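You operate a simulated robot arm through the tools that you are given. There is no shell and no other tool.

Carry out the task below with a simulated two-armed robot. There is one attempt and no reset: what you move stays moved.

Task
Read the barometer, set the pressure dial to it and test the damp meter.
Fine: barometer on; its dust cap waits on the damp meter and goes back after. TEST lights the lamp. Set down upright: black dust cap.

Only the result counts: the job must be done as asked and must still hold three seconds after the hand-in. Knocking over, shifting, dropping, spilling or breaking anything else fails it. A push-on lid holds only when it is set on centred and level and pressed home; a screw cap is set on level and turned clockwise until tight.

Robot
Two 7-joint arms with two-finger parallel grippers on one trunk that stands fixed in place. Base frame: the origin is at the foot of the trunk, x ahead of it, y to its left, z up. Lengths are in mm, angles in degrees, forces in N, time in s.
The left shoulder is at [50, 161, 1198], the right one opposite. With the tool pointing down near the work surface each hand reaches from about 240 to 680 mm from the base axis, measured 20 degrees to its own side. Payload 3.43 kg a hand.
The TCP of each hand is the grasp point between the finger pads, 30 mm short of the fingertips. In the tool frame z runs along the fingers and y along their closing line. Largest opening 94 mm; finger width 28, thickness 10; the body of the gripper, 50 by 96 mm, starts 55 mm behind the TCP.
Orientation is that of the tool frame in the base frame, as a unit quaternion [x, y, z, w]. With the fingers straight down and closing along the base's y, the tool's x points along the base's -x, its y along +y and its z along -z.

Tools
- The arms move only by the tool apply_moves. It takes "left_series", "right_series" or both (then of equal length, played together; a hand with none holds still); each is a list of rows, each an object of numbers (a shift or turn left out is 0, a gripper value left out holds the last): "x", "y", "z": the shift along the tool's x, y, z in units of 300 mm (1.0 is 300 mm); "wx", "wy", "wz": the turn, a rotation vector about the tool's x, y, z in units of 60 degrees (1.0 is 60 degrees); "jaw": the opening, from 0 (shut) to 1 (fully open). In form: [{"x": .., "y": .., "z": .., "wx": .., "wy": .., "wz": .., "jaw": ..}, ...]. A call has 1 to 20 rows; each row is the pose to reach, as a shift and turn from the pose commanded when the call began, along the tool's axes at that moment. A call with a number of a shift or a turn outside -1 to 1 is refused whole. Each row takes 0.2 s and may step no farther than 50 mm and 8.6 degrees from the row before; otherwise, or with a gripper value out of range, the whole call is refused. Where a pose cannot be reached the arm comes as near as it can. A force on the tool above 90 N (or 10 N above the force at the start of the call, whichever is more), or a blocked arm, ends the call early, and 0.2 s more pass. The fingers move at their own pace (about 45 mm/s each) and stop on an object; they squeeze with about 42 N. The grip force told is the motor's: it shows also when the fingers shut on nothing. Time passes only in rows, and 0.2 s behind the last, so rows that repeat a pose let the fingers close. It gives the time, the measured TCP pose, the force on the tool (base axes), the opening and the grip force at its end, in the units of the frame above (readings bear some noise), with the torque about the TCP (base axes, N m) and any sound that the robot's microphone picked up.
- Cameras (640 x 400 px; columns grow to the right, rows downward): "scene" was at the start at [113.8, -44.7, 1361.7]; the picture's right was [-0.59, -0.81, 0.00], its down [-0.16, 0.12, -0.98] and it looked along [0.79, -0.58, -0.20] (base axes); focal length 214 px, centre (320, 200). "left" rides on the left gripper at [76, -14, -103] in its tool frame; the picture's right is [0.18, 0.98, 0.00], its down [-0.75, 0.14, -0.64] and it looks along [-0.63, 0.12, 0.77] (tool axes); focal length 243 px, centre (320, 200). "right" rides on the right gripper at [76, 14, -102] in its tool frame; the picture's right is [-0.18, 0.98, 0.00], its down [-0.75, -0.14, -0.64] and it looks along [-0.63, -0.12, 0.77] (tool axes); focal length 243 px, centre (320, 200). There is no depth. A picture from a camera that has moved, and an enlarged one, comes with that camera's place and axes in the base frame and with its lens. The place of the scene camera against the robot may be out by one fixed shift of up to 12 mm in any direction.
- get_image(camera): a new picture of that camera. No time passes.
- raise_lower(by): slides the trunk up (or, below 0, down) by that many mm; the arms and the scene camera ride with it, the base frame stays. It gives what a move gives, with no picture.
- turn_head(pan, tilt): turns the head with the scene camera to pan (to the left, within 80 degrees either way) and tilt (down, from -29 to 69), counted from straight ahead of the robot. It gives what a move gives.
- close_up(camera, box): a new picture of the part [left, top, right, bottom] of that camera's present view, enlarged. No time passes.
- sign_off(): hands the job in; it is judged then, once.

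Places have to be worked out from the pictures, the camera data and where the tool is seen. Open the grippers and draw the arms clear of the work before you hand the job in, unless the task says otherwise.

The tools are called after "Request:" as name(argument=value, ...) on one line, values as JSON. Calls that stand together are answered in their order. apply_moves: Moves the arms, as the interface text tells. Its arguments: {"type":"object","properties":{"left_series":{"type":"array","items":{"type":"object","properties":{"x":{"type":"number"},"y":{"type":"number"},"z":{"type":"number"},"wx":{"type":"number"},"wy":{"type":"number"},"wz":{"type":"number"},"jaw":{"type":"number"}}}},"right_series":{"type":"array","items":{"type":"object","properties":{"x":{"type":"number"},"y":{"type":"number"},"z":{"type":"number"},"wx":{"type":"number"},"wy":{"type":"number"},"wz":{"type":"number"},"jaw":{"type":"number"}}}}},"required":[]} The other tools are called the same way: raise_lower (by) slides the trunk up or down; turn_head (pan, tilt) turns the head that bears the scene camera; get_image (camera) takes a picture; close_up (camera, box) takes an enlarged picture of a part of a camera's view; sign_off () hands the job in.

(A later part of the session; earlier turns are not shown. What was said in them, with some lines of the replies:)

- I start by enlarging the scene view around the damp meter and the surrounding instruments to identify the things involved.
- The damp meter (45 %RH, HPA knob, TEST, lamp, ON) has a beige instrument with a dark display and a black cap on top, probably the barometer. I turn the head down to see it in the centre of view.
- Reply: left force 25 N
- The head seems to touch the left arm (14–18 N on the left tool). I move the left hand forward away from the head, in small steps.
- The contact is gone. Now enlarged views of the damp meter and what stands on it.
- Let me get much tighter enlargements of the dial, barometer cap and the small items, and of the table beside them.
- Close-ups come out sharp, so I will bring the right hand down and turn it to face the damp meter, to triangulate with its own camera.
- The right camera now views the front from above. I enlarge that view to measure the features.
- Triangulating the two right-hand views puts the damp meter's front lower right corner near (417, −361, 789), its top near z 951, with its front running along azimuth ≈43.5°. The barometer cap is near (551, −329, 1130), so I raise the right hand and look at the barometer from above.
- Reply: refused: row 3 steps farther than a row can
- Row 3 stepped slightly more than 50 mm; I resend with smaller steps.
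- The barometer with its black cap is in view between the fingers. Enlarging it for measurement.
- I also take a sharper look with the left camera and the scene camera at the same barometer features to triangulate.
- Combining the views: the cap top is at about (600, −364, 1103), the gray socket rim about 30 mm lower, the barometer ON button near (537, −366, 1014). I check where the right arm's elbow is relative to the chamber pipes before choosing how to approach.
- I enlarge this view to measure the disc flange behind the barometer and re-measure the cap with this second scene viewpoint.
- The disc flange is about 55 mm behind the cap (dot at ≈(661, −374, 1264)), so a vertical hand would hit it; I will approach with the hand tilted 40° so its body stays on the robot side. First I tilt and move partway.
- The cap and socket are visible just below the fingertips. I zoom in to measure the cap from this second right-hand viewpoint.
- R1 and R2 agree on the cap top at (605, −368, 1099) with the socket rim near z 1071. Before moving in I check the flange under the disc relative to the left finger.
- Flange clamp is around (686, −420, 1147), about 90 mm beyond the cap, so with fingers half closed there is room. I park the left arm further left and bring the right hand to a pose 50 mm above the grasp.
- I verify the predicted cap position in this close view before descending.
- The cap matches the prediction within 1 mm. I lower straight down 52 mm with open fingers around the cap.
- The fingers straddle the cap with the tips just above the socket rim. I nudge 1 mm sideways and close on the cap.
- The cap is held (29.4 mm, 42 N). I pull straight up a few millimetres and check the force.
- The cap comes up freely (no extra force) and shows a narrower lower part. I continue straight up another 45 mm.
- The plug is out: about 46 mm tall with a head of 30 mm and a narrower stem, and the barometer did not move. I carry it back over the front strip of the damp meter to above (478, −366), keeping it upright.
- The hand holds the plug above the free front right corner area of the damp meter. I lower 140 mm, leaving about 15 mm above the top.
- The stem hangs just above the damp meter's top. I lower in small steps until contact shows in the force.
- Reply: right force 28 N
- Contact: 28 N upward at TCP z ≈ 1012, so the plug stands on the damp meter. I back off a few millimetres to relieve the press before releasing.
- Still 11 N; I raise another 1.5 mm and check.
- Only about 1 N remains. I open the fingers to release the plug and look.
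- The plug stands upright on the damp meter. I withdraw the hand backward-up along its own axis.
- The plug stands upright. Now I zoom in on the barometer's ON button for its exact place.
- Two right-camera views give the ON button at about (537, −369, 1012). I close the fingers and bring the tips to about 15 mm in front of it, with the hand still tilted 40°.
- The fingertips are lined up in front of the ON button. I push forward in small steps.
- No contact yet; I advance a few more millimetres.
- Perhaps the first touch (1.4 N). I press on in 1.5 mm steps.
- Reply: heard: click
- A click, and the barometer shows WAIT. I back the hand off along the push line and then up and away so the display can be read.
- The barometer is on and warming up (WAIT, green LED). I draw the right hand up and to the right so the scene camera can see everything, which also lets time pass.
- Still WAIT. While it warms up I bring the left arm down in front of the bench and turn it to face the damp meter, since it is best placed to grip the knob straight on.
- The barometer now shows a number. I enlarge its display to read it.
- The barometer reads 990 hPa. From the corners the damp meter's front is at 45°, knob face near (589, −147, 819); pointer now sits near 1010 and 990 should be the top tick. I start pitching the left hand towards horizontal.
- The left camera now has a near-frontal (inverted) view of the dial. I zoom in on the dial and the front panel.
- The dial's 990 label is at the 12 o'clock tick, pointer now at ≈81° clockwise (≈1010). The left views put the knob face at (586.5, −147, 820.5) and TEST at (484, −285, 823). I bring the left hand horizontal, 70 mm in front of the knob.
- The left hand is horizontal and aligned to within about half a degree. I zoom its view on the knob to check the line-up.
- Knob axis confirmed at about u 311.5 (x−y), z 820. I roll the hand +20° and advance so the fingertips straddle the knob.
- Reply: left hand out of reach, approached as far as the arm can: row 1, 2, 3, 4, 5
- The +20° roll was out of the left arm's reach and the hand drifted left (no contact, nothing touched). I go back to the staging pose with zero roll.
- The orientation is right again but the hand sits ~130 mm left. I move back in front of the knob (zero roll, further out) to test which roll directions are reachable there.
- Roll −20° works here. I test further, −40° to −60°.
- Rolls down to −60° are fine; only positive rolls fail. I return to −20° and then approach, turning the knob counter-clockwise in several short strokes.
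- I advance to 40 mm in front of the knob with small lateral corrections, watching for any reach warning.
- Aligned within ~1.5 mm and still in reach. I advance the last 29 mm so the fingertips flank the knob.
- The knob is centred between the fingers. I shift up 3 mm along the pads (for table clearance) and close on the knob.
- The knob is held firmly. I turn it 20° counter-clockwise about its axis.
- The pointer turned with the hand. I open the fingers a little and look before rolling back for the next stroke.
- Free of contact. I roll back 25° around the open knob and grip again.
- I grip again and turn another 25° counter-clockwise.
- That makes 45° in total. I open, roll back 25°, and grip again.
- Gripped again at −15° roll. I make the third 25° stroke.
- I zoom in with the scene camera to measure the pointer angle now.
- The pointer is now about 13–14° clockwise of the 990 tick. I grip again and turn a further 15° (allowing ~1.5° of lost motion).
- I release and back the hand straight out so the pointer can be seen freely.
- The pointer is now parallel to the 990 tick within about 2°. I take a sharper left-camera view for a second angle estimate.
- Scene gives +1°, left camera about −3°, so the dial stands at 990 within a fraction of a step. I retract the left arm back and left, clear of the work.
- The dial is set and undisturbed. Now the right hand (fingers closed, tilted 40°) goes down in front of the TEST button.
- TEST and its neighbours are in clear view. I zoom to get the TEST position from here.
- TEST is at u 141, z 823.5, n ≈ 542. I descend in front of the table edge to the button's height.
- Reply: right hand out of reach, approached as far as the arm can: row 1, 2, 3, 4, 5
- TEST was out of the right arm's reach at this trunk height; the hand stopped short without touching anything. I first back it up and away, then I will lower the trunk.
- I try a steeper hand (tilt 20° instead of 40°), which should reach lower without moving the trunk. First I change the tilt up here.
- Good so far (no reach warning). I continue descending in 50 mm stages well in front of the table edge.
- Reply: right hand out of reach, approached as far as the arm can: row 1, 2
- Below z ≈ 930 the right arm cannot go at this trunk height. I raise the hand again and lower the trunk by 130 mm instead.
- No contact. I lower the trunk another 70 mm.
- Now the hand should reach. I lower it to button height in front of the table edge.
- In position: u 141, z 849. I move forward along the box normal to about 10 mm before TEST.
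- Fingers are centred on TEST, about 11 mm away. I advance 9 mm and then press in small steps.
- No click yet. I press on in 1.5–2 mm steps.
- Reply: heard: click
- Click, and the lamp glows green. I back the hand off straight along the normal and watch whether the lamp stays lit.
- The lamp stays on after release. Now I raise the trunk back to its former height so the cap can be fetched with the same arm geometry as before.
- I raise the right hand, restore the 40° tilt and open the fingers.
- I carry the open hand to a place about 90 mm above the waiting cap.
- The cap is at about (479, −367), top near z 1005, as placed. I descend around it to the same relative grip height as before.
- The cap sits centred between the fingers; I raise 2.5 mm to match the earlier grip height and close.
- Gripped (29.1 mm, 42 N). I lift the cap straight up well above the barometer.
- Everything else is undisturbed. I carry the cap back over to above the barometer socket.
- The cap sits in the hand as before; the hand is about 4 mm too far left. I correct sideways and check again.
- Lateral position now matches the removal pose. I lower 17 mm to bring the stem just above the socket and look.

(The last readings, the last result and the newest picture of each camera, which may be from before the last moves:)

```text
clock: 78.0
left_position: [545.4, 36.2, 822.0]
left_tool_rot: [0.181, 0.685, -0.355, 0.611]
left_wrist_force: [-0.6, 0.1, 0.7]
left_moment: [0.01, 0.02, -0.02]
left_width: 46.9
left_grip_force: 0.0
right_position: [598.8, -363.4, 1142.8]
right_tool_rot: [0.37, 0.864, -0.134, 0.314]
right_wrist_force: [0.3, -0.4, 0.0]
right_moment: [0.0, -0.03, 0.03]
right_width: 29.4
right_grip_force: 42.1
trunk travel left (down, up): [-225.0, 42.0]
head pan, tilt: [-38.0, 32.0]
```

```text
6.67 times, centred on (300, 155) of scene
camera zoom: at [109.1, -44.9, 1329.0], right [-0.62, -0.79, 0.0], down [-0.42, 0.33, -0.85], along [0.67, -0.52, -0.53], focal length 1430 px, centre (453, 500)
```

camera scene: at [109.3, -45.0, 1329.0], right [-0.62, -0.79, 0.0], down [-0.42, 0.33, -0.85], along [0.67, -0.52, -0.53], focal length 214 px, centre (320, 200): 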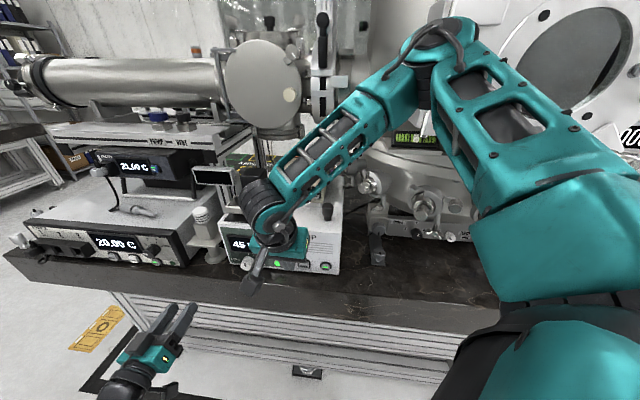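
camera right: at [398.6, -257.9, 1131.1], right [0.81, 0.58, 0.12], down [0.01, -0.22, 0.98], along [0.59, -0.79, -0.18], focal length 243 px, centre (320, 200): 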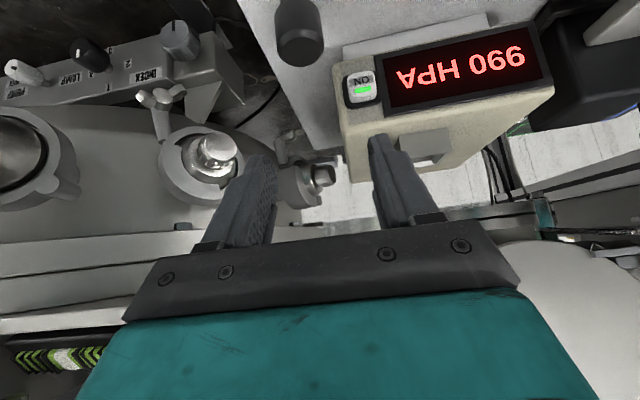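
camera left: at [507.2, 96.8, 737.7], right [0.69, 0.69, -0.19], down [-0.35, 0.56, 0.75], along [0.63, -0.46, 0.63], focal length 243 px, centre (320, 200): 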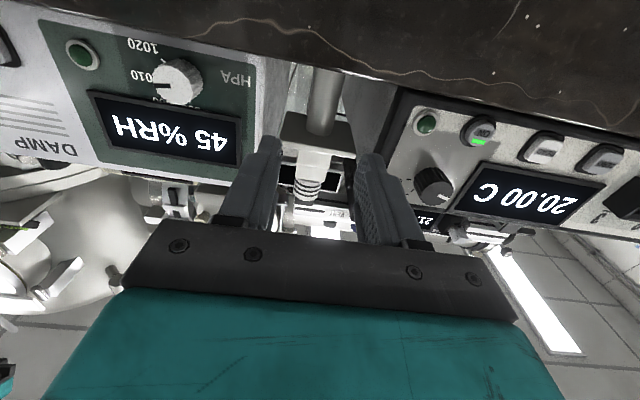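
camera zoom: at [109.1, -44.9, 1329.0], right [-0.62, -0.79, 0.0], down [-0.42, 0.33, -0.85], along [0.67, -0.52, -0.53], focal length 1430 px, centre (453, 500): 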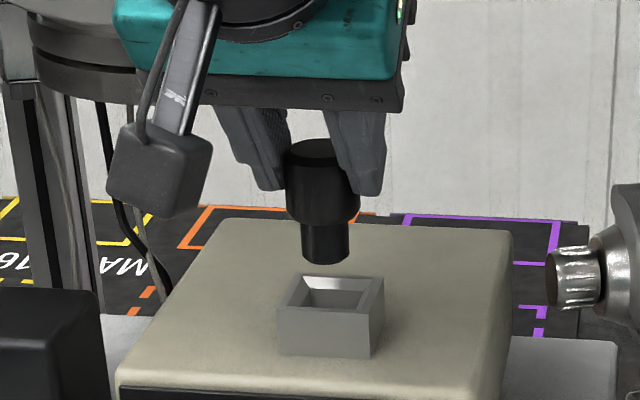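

The scene view shows the cap about 1.4 mm left of its original axis (depth matches). I shift right by 1.4 mm and lower 11 mm, stopping just above the socket rim.

Request:
apply_moves(right_series=[{"y": -0.0047}, {"x": 0.0118, "y": -0.0047, "z": 0.0141}, {"x": 0.0236, "y": -0.0047, "z": 0.0281}, {"x": 0.0236, "y": -0.0047, "z": 0.0281}])

Request:
close_up(camera="right", box=[240, 20, 400, 180])

Request:
close_up(camera="scene", box=[280, 145, 325, 180])

```text
clock: 79.0
left_position: [545.9, 36.4, 823.5]
left_tool_rot: [0.18, 0.685, -0.355, 0.61]
left_wrist_force: [-0.3, -0.1, -0.6]
left_moment: [-0.01, 0.02, -0.03]
left_width: 47.0
left_grip_force: 0.1
right_position: [597.3, -364.5, 1131.0]
right_tool_rot: [0.37, 0.864, -0.134, 0.315]
right_wrist_force: [0.0, -0.7, 0.4]
right_moment: [-0.02, 0.03, 0.03]
right_width: 29.2
right_grip_force: 41.8
trunk travel left (down, up): [-225.0, 42.0]
head pan, tilt: [-38.0, 32.0]
```

```text
2.50 times, centred on (320, 100) of right
camera zoom: at [523.5, -264.0, 1160.9], right [0.81, 0.58, 0.12], down [0.01, -0.22, 0.98], along [0.59, -0.79, -0.18], focal length 606 px, centre (320, 450)
```

zoom: 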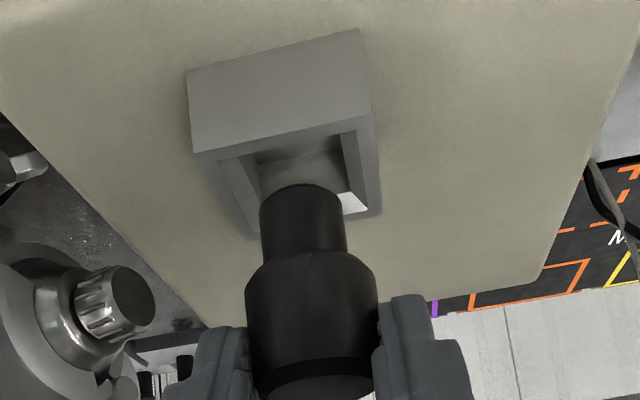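

```text
11.43 times, centred on (302, 162) of scene
camera zoom: at [109.1, -45.0, 1329.0], right [-0.62, -0.79, 0.0], down [-0.42, 0.33, -0.85], along [0.67, -0.52, -0.53], focal length 2451 px, centre (520, 629)
```

zoom: 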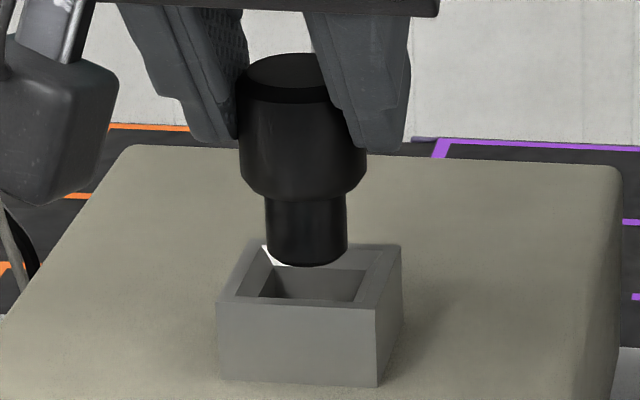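

Both views agree the stem is centred over the socket within about half a millimetre, ~4 mm above the rim. I lower slowly, watching the forces.

Request:
apply_moves(right_series=[{"x": 0.0064, "z": 0.0077}, {"x": 0.0129, "z": 0.0153}, {"x": 0.0193, "z": 0.023}])

Request:
close_up(camera="scene", box=[280, 145, 325, 180])

Request:
close_up(camera="right", box=[240, 20, 400, 180])

```text
clock: 79.8
left_position: [545.2, 37.3, 822.6]
left_tool_rot: [0.18, 0.685, -0.355, 0.61]
left_wrist_force: [-0.7, 0.1, -1.0]
left_moment: [-0.02, -0.03, 0.01]
left_width: 47.1
left_grip_force: 0.0
right_position: [599.0, -364.4, 1122.3]
right_tool_rot: [0.369, 0.864, -0.134, 0.315]
right_wrist_force: [-0.7, 0.2, -0.1]
right_moment: [-0.04, 0.0, 0.03]
right_width: 29.1
right_grip_force: 42.1
trunk travel left (down, up): [-225.0, 42.0]
head pan, tilt: [-38.0, 32.0]
```

```text
11.43 times, centred on (302, 162) of scene
camera zoom: at [109.1, -45.0, 1329.0], right [-0.62, -0.79, 0.0], down [-0.42, 0.33, -0.85], along [0.67, -0.52, -0.53], focal length 2451 px, centre (520, 629)
```

zoom: 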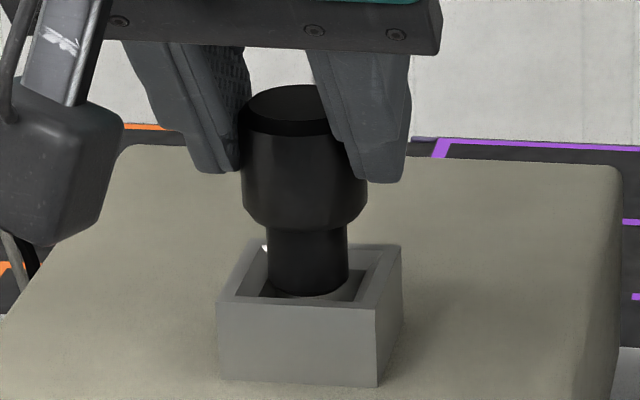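

```text
2.50 times, centred on (320, 100) of right
camera zoom: at [524.8, -264.9, 1152.0], right [0.81, 0.58, 0.12], down [0.01, -0.22, 0.98], along [0.59, -0.79, -0.18], focal length 606 px, centre (320, 450)
```

zoom: 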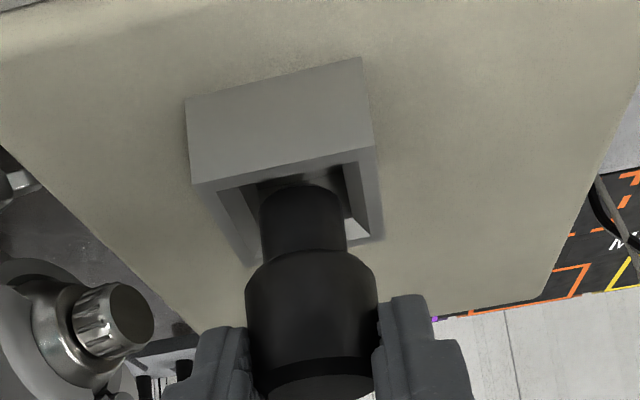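

The stem has entered the socket with no force. I continue down another 9 mm.

Request:
apply_moves(right_series=[{"x": 0.0064, "z": 0.0077}, {"x": 0.0129, "z": 0.0153}, {"x": 0.0193, "z": 0.023}])

Request:
apply_moves(right_series=[{"x": 0.0043, "z": 0.0051}, {"x": 0.0064, "z": 0.0077}])

Request:
close_up(camera="scene", box=[280, 145, 325, 180])

Request:
close_up(camera="right", box=[240, 20, 400, 180])

```text
clock: 80.6
left_position: [546.5, 36.4, 822.9]
left_tool_rot: [0.181, 0.685, -0.356, 0.61]
left_wrist_force: [-0.3, 0.4, 0.4]
left_moment: [0.03, -0.03, 0.0]
left_width: 46.7
left_grip_force: 0.0
right_position: [597.3, -363.8, 1113.0]
right_tool_rot: [0.37, 0.863, -0.135, 0.315]
right_wrist_force: [3.0, -1.6, 0.4]
right_moment: [-0.01, -0.16, 0.02]
right_width: 29.2
right_grip_force: 41.6
trunk travel left (down, up): [-225.0, 42.0]
head pan, tilt: [-38.0, 32.0]
```

```text
clock: 81.2
left_position: [545.4, 35.9, 822.5]
left_tool_rot: [0.181, 0.685, -0.355, 0.61]
left_wrist_force: [-0.4, 0.7, 0.3]
left_moment: [-0.01, 0.0, 0.01]
left_width: 47.2
left_grip_force: 0.0
right_position: [597.1, -364.6, 1109.5]
right_tool_rot: [0.37, 0.864, -0.134, 0.314]
right_wrist_force: [2.6, -3.3, 1.3]
right_moment: [-0.22, -0.07, -0.01]
right_width: 29.3
right_grip_force: 41.9
trunk travel left (down, up): [-225.0, 42.0]
head pan, tilt: [-38.0, 32.0]
```

```text
11.43 times, centred on (302, 162) of scene
camera zoom: at [109.4, -45.3, 1329.0], right [-0.62, -0.79, 0.0], down [-0.42, 0.33, -0.85], along [0.67, -0.52, -0.53], focal length 2451 px, centre (520, 629)
```

zoom: 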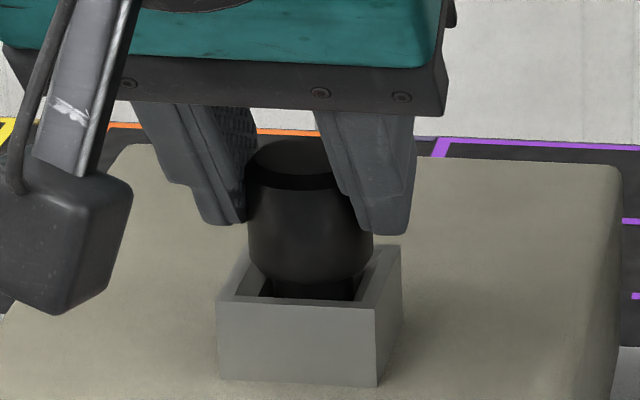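

```text
2.50 times, centred on (320, 100) of right
camera zoom: at [522.9, -264.8, 1138.6], right [0.81, 0.58, 0.12], down [0.01, -0.22, 0.98], along [0.59, -0.79, -0.18], focal length 606 px, centre (320, 450)
```

zoom: 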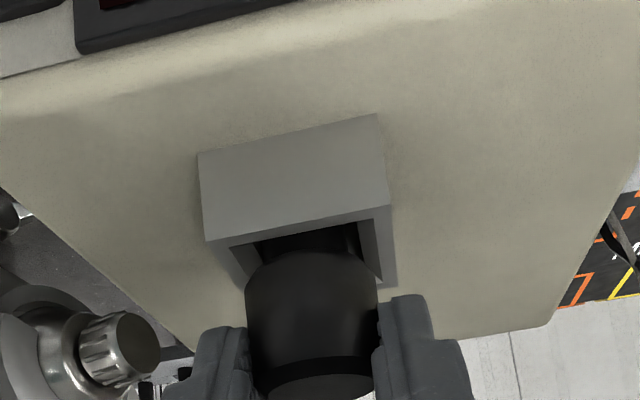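

The cap is ~2 mm from home with a slight 4 N side force forward; I ease 1 mm forward to relieve it, then press down gently.

Request:
apply_moves(right_series=[{"x": -0.0026, "z": 0.0021}, {"x": -0.0026, "z": 0.0021}])

Request:
apply_moves(right_series=[{"x": 0.0021, "z": 0.0026}, {"x": 0.0043, "z": 0.0051}])

Request:
close_up(camera="scene", box=[280, 145, 325, 180])

```text
clock: 81.8
left_position: [545.4, 35.8, 822.0]
left_tool_rot: [0.181, 0.684, -0.356, 0.61]
left_wrist_force: [0.4, 0.6, 0.3]
left_moment: [-0.01, -0.02, 0.01]
left_width: 47.0
left_grip_force: 0.1
right_position: [597.5, -364.3, 1110.0]
right_tool_rot: [0.37, 0.864, -0.135, 0.314]
right_wrist_force: [0.7, 0.1, -0.4]
right_moment: [0.02, 0.02, -0.02]
right_width: 29.4
right_grip_force: 41.6
trunk travel left (down, up): [-225.0, 42.0]
head pan, tilt: [-38.0, 32.0]
```

```text
clock: 82.4
left_position: [545.2, 36.3, 821.2]
left_tool_rot: [0.18, 0.685, -0.355, 0.61]
left_wrist_force: [-0.3, 0.0, 0.0]
left_moment: [0.02, -0.04, 0.0]
left_width: 46.9
left_grip_force: 0.1
right_position: [598.0, -365.8, 1108.2]
right_tool_rot: [0.37, 0.864, -0.134, 0.314]
right_wrist_force: [0.1, -0.4, -0.1]
right_moment: [-0.01, 0.02, -0.02]
right_width: 29.3
right_grip_force: 41.8
trunk travel left (down, up): [-225.0, 42.0]
head pan, tilt: [-38.0, 32.0]
```

```text
11.43 times, centred on (302, 162) of scene
camera zoom: at [109.1, -45.0, 1329.0], right [-0.62, -0.79, 0.0], down [-0.42, 0.33, -0.85], along [0.67, -0.52, -0.53], focal length 2451 px, centre (520, 629)
```

zoom: 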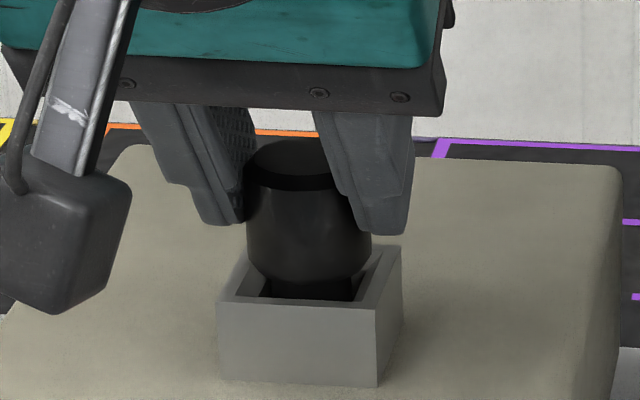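

Side force is gone. I keep lowering in 1 mm steps until the cap seats.

Request:
apply_moves(right_series=[{"x": 0.0021, "z": 0.0026}])

Request:
apply_moves(right_series=[{"x": 0.0021, "z": 0.0026}])

Request:
close_up(camera="scene", box=[280, 145, 325, 180])

```text
clock: 82.8
left_position: [545.9, 36.4, 821.3]
left_tool_rot: [0.181, 0.685, -0.355, 0.61]
left_wrist_force: [-0.6, 0.1, 0.2]
left_moment: [-0.02, 0.02, -0.03]
left_width: 47.0
left_grip_force: 0.1
right_position: [598.3, -365.0, 1107.3]
right_tool_rot: [0.37, 0.864, -0.135, 0.314]
right_wrist_force: [-0.1, 0.6, -0.1]
right_moment: [0.02, -0.02, -0.03]
right_width: 29.3
right_grip_force: 42.2
trunk travel left (down, up): [-225.0, 42.0]
head pan, tilt: [-38.0, 32.0]
```

```text
clock: 83.2
left_position: [545.7, 36.6, 822.3]
left_tool_rot: [0.179, 0.685, -0.355, 0.611]
left_wrist_force: [-0.7, -0.3, -0.5]
left_moment: [0.01, 0.0, 0.01]
left_width: 46.8
left_grip_force: 0.1
right_position: [597.4, -364.4, 1107.6]
right_tool_rot: [0.37, 0.863, -0.135, 0.316]
right_wrist_force: [0.4, 0.7, 1.5]
right_moment: [0.06, -0.07, -0.01]
right_width: 29.4
right_grip_force: 41.9
trunk travel left (down, up): [-225.0, 42.0]
head pan, tilt: [-38.0, 32.0]
```

```text
11.43 times, centred on (302, 162) of scene
camera zoom: at [108.8, -44.7, 1329.1], right [-0.62, -0.79, 0.0], down [-0.42, 0.33, -0.85], along [0.67, -0.52, -0.53], focal length 2451 px, centre (520, 629)
```

zoom: 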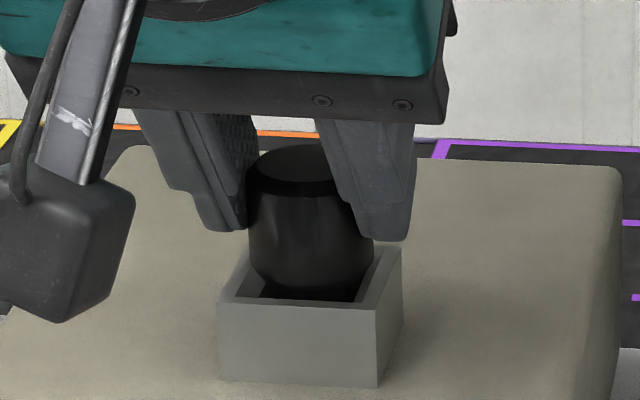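

A first hint of seating (1.5 N). Two more 1 mm steps.

Request:
apply_moves(right_series=[{"x": 0.0021, "z": 0.0026}])

Request:
apply_moves(right_series=[{"x": 0.0021, "z": 0.0026}])

Request:
close_up(camera="scene", box=[280, 145, 325, 180])

Request:
close_up(camera="right", box=[240, 40, 400, 200])

```text
clock: 83.6
left_position: [545.0, 36.1, 823.5]
left_tool_rot: [0.181, 0.684, -0.356, 0.61]
left_wrist_force: [-0.1, -0.4, 0.6]
left_moment: [0.02, -0.01, 0.03]
left_width: 47.0
left_grip_force: 0.0
right_position: [597.4, -364.6, 1107.4]
right_tool_rot: [0.37, 0.863, -0.135, 0.316]
right_wrist_force: [0.0, 0.4, 7.6]
right_moment: [-0.02, -0.03, 0.03]
right_width: 29.1
right_grip_force: 42.2
trunk travel left (down, up): [-225.0, 42.0]
head pan, tilt: [-38.0, 32.0]
```

```text
clock: 84.0
left_position: [545.3, 36.6, 822.9]
left_tool_rot: [0.181, 0.684, -0.355, 0.611]
left_wrist_force: [-0.3, 1.0, 0.5]
left_moment: [0.02, 0.04, -0.02]
left_width: 47.0
left_grip_force: 0.1
right_position: [597.2, -364.0, 1108.3]
right_tool_rot: [0.37, 0.863, -0.135, 0.316]
right_wrist_force: [0.7, -1.3, 12.8]
right_moment: [-0.21, -0.05, -0.07]
right_width: 29.4
right_grip_force: 42.5
trunk travel left (down, up): [-225.0, 42.0]
head pan, tilt: [-38.0, 32.0]
```

```text
11.43 times, centred on (302, 162) of scene
camera zoom: at [108.0, -44.3, 1329.3], right [-0.62, -0.79, 0.0], down [-0.42, 0.33, -0.85], along [0.67, -0.52, -0.53], focal length 2451 px, centre (520, 629)
```

zoom: 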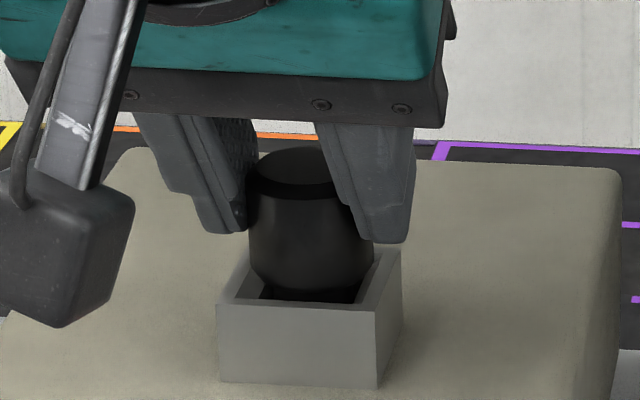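

```text
2.50 times, centred on (320, 120) of right
camera zoom: at [523.4, -265.0, 1136.2], right [0.81, 0.58, 0.12], down [0.01, -0.21, 0.98], along [0.59, -0.79, -0.18], focal length 606 px, centre (320, 400)
```

zoom: 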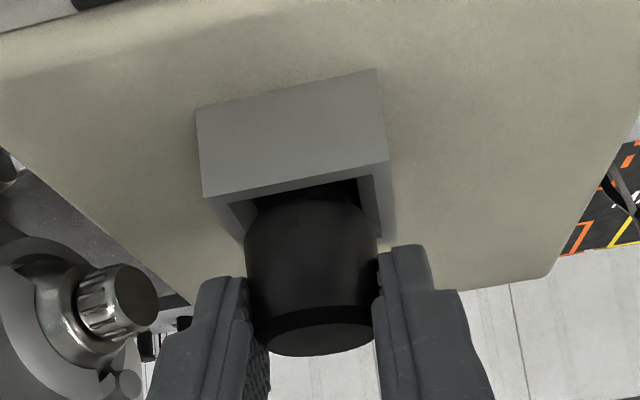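

The cap is seated (13 N, head at the same level as originally). I press once more to about 30 N to be sure it is home.

Request:
apply_moves(right_series=[{"x": 0.0043, "z": 0.0051}, {"x": 0.0064, "z": 0.0077}])

Request:
apply_moves(right_series=[{"x": -0.0064, "z": -0.0077}, {"x": -0.0096, "z": -0.0115}])

```text
clock: 84.6
left_position: [544.3, 37.4, 824.7]
left_tool_rot: [0.181, 0.684, -0.354, 0.612]
left_wrist_force: [0.4, 0.3, -0.2]
left_moment: [-0.02, 0.01, 0.0]
left_width: 46.9
left_grip_force: 0.2
right_position: [597.8, -364.3, 1107.2]
right_tool_rot: [0.37, 0.862, -0.135, 0.318]
right_wrist_force: [-0.1, -3.4, 24.9]
right_moment: [-0.41, -0.15, -0.04]
right_width: 29.2
right_grip_force: 41.9
trunk travel left (down, up): [-225.0, 42.0]
head pan, tilt: [-38.0, 32.0]
```

```text
clock: 85.2
left_position: [544.7, 37.4, 822.4]
left_tool_rot: [0.181, 0.684, -0.355, 0.611]
left_wrist_force: [-0.2, 0.3, -0.9]
left_moment: [-0.04, -0.02, -0.02]
left_width: 46.9
left_grip_force: 0.1
right_position: [598.5, -364.8, 1106.8]
right_tool_rot: [0.369, 0.864, -0.134, 0.316]
right_wrist_force: [2.2, -2.0, 15.7]
right_moment: [-0.26, -0.22, -0.01]
right_width: 29.1
right_grip_force: 42.2
trunk travel left (down, up): [-225.0, 42.0]
head pan, tilt: [-38.0, 32.0]
```

Pressed at 25 N with no further travel: it is home. I ease off until the force is nearly zero.

Request:
apply_moves(right_series=[{"x": -0.0032, "z": -0.0038}, {"x": -0.0043, "z": -0.0051}])

```text
clock: 85.8
left_position: [546.6, 37.2, 822.5]
left_tool_rot: [0.18, 0.685, -0.355, 0.611]
left_wrist_force: [-0.1, 0.3, -0.4]
left_moment: [0.0, 0.05, -0.02]
left_width: 47.0
left_grip_force: 0.1
right_position: [598.0, -364.1, 1106.5]
right_tool_rot: [0.369, 0.864, -0.134, 0.315]
right_wrist_force: [0.5, 0.1, 11.1]
right_moment: [-0.13, -0.06, 0.0]
right_width: 29.2
right_grip_force: 42.0
trunk travel left (down, up): [-225.0, 42.0]
head pan, tilt: [-38.0, 32.0]
```

Request:
apply_moves(right_series=[{"x": -0.0032, "z": -0.0038}, {"x": -0.0043, "z": -0.0051}])

```text
clock: 86.4
left_position: [545.8, 36.1, 821.9]
left_tool_rot: [0.181, 0.685, -0.354, 0.611]
left_wrist_force: [-0.6, 0.8, -0.2]
left_moment: [-0.02, 0.01, 0.0]
left_width: 46.9
left_grip_force: 0.1
right_position: [596.7, -365.6, 1107.3]
right_tool_rot: [0.371, 0.864, -0.135, 0.312]
right_wrist_force: [-0.4, 0.5, -0.7]
right_moment: [-0.01, 0.02, -0.01]
right_width: 29.2
right_grip_force: 42.0
trunk travel left (down, up): [-225.0, 42.0]
head pan, tilt: [-38.0, 32.0]
```

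Force is zero at the seated height. I open the fingers and check the cap.

Request:
apply_moves(right_series=[{"jaw": 0.36}, {"jaw": 0.45}, {"jaw": 0.6}, {"jaw": 0.62}])

Request:
close_up(camera="right", box=[240, 40, 400, 200])

Request:
close_up(camera="scene", box=[280, 145, 325, 180])

```text
clock: 87.4
left_position: [546.0, 35.8, 822.4]
left_tool_rot: [0.183, 0.684, -0.356, 0.61]
left_wrist_force: [-0.1, -0.7, 1.3]
left_moment: [0.04, -0.01, 0.0]
left_width: 46.9
left_grip_force: 0.0
right_position: [598.3, -365.3, 1109.0]
right_tool_rot: [0.37, 0.864, -0.135, 0.314]
right_wrist_force: [0.0, -0.5, 0.1]
right_moment: [-0.02, 0.0, 0.01]
right_width: 58.0
right_grip_force: 0.0
trunk travel left (down, up): [-225.0, 42.0]
head pan, tilt: [-38.0, 32.0]
```

```text
2.50 times, centred on (320, 120) of right
camera zoom: at [523.9, -265.2, 1138.5], right [0.81, 0.58, 0.12], down [0.01, -0.22, 0.98], along [0.59, -0.79, -0.18], focal length 606 px, centre (320, 400)
```

zoom: 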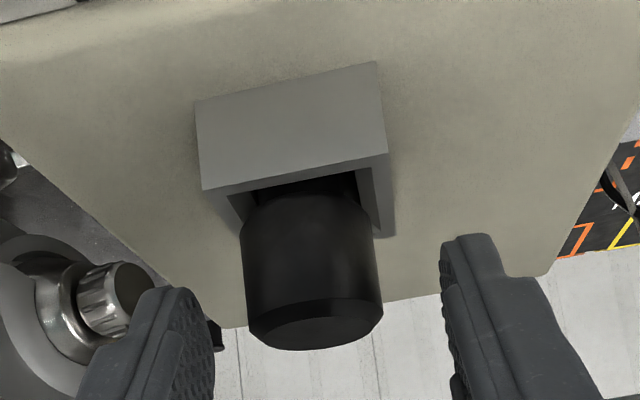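

```text
11.43 times, centred on (302, 162) of scene
camera zoom: at [109.1, -44.9, 1329.0], right [-0.62, -0.79, 0.0], down [-0.42, 0.33, -0.85], along [0.67, -0.52, -0.53], focal length 2451 px, centre (520, 629)
```

zoom: 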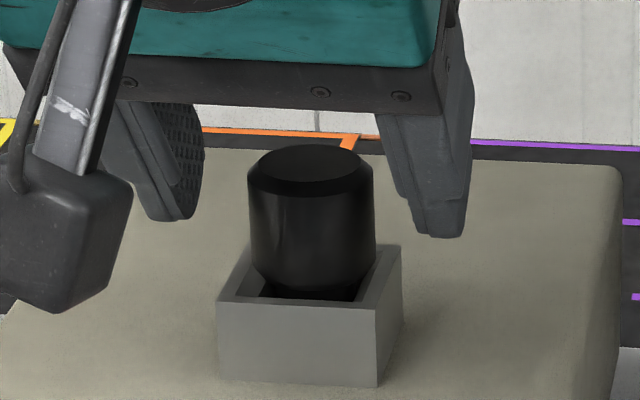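

The cap is upright and seated in its socket. I withdraw straight up and then back towards the robot.

Request:
apply_moves(right_series=[{"x": -0.037, "z": -0.044}, {"x": -0.075, "z": -0.089}, {"x": -0.1115, "z": -0.133}, {"x": -0.06, "z": -0.2}, {"x": 0.0, "z": -0.28}, {"x": 0.0, "z": -0.4}])

Request:
get_image(camera="right")

Request:
get_image(camera="scene")

```text
clock: 88.8
left_position: [547.5, 36.3, 822.6]
left_tool_rot: [0.181, 0.684, -0.355, 0.61]
left_wrist_force: [0.2, 0.0, 0.6]
left_moment: [-0.02, -0.02, 0.01]
left_width: 46.8
left_grip_force: 0.1
right_position: [543.3, -310.7, 1202.2]
right_tool_rot: [0.371, 0.864, -0.135, 0.313]
right_wrist_force: [-0.6, 0.5, 1.7]
right_moment: [0.01, 0.02, -0.01]
right_width: 58.2
right_grip_force: 0.1
trunk travel left (down, up): [-225.0, 42.0]
head pan, tilt: [-38.0, 32.0]
```

```text
taken
camera right: at [470.0, -210.4, 1231.0], right [0.81, 0.58, 0.12], down [0.01, -0.22, 0.98], along [0.59, -0.79, -0.18], focal length 243 px, centre (320, 200)
```

right: 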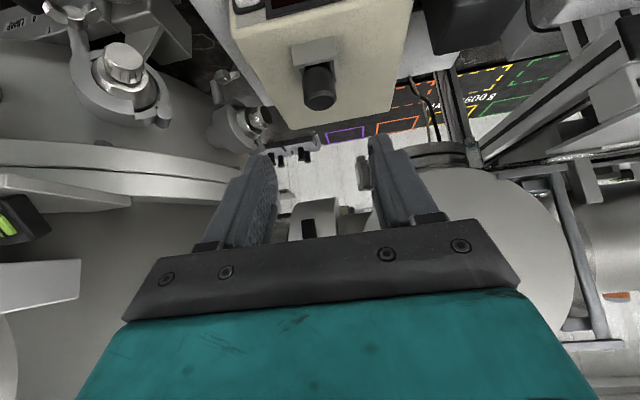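

```text
taken
camera scene: at [108.7, -44.7, 1329.1], right [-0.62, -0.79, 0.0], down [-0.42, 0.33, -0.85], along [0.67, -0.52, -0.53], focal length 214 px, centre (320, 200)
```

scene: 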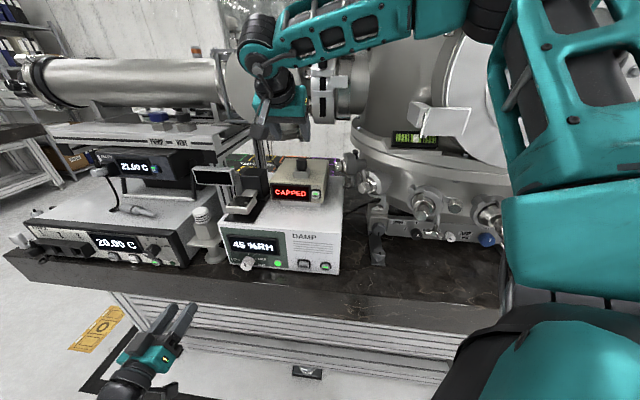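

The barometer now reads CAPPED and the lamp is lit. I retract the right arm to its side position, pull the left back, and open both grippers.

Request:
apply_moves(right_series=[{"x": 0.044, "y": -0.117, "z": -0.079, "jaw": 0.8}, {"x": 0.087, "y": -0.234, "z": -0.157, "jaw": 1.0}, {"x": 0.131, "y": -0.351, "z": -0.236, "jaw": 1.0}, {"x": 0.175, "y": -0.469, "z": -0.315, "jaw": 1.0}, {"x": 0.218, "y": -0.586, "z": -0.393, "jaw": 1.0}, {"x": 0.262, "y": -0.703, "z": -0.472, "jaw": 1.0}], left_series=[{"z": -0.06, "jaw": 0.7}, {"z": -0.12, "jaw": 1.0}, {"z": -0.18, "jaw": 1.0}, {"z": -0.24, "jaw": 1.0}, {"z": -0.27, "jaw": 1.0}, {"z": -0.3, "jaw": 1.0}])

Request:
get_image(camera="scene")

Request:
close_up(camera="scene", box=[215, 145, 355, 285])

Request:
close_up(camera="scene", box=[235, 250, 285, 278])

Request:
close_up(camera="scene", box=[275, 148, 330, 188])

```text
clock: 90.2
left_position: [481.0, 100.0, 823.5]
left_tool_rot: [0.182, 0.685, -0.353, 0.611]
left_wrist_force: [1.0, 0.2, 0.0]
left_moment: [-0.01, 0.04, 0.02]
left_width: 93.9
left_grip_force: 0.2
right_position: [283.6, -348.4, 1260.8]
right_tool_rot: [0.37, 0.864, -0.134, 0.313]
right_wrist_force: [0.0, 0.0, 0.1]
right_moment: [-0.02, -0.02, 0.0]
right_width: 94.0
right_grip_force: 0.1
trunk travel left (down, up): [-225.0, 42.0]
head pan, tilt: [-38.0, 32.0]
```

```text
taken
camera scene: at [108.5, -45.2, 1329.1], right [-0.62, -0.79, 0.0], down [-0.42, 0.33, -0.85], along [0.67, -0.52, -0.53], focal length 214 px, centre (320, 200)
```

scene: 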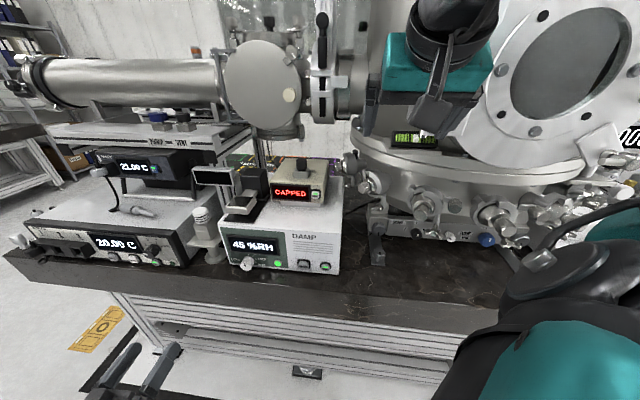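

```text
2.86 times, centred on (285, 215) of scene
camera zoom: at [108.5, -45.2, 1329.1], right [-0.62, -0.79, 0.0], down [-0.42, 0.33, -0.85], along [0.67, -0.52, -0.53], focal length 613 px, centre (420, 157)
```

zoom: 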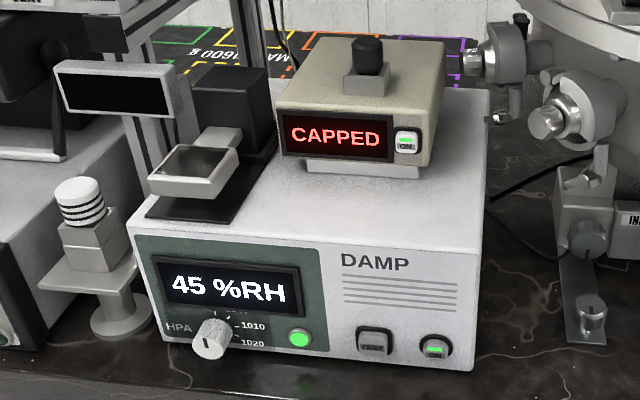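

```text
12.80 times, centred on (260, 264) of scene
camera zoom: at [108.5, -45.2, 1329.1], right [-0.62, -0.79, 0.0], down [-0.42, 0.33, -0.85], along [0.67, -0.52, -0.53], focal length 2745 px, centre (1088, -619)
```

zoom: 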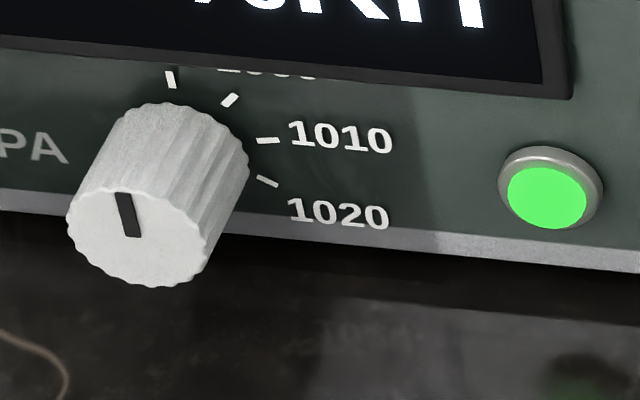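

```text
10.00 times, centred on (302, 168) of scene
camera zoom: at [108.5, -45.2, 1329.1], right [-0.62, -0.79, 0.0], down [-0.42, 0.33, -0.85], along [0.67, -0.52, -0.53], focal length 2145 px, centre (495, 520)
```

zoom: 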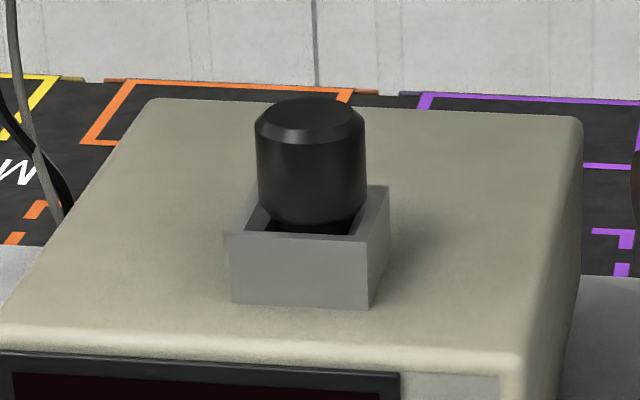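

Final check: the barometer is on and reads CAPPED. Its cap stands upright in its socket, the dial points to 990, the TEST lamp is lit, and both arms are clear with open grippers. I hand the job in.

Request:
sign_off()

```text
The job is handed in.
```

The job is done and handed in; no verdict came back with the hand-in.

- **Barometer:** I took off the black dust cap, stood it upright on the damp meter and pressed ON. After warming up it read 990 HPA.
- **Pressure dial:** the pointer was at about 1010. I turned the knob to the 990 tick, and the camera views agree to within a few degrees, under 1 hPa.
- **Damp meter test:** TEST clicked and the lamp lit. It was still lit at the last check.
- **Dust cap:** it went back in its socket upright and seated, and the barometer is still on and now shows CAPPED.

Nothing else was knocked or shifted that I could see. Twice an arm ran out of reach and stopped short without touching anything. I lowered the trunk to reach TEST and then raised it back. Both grippers are open and both arms are clear of the work.
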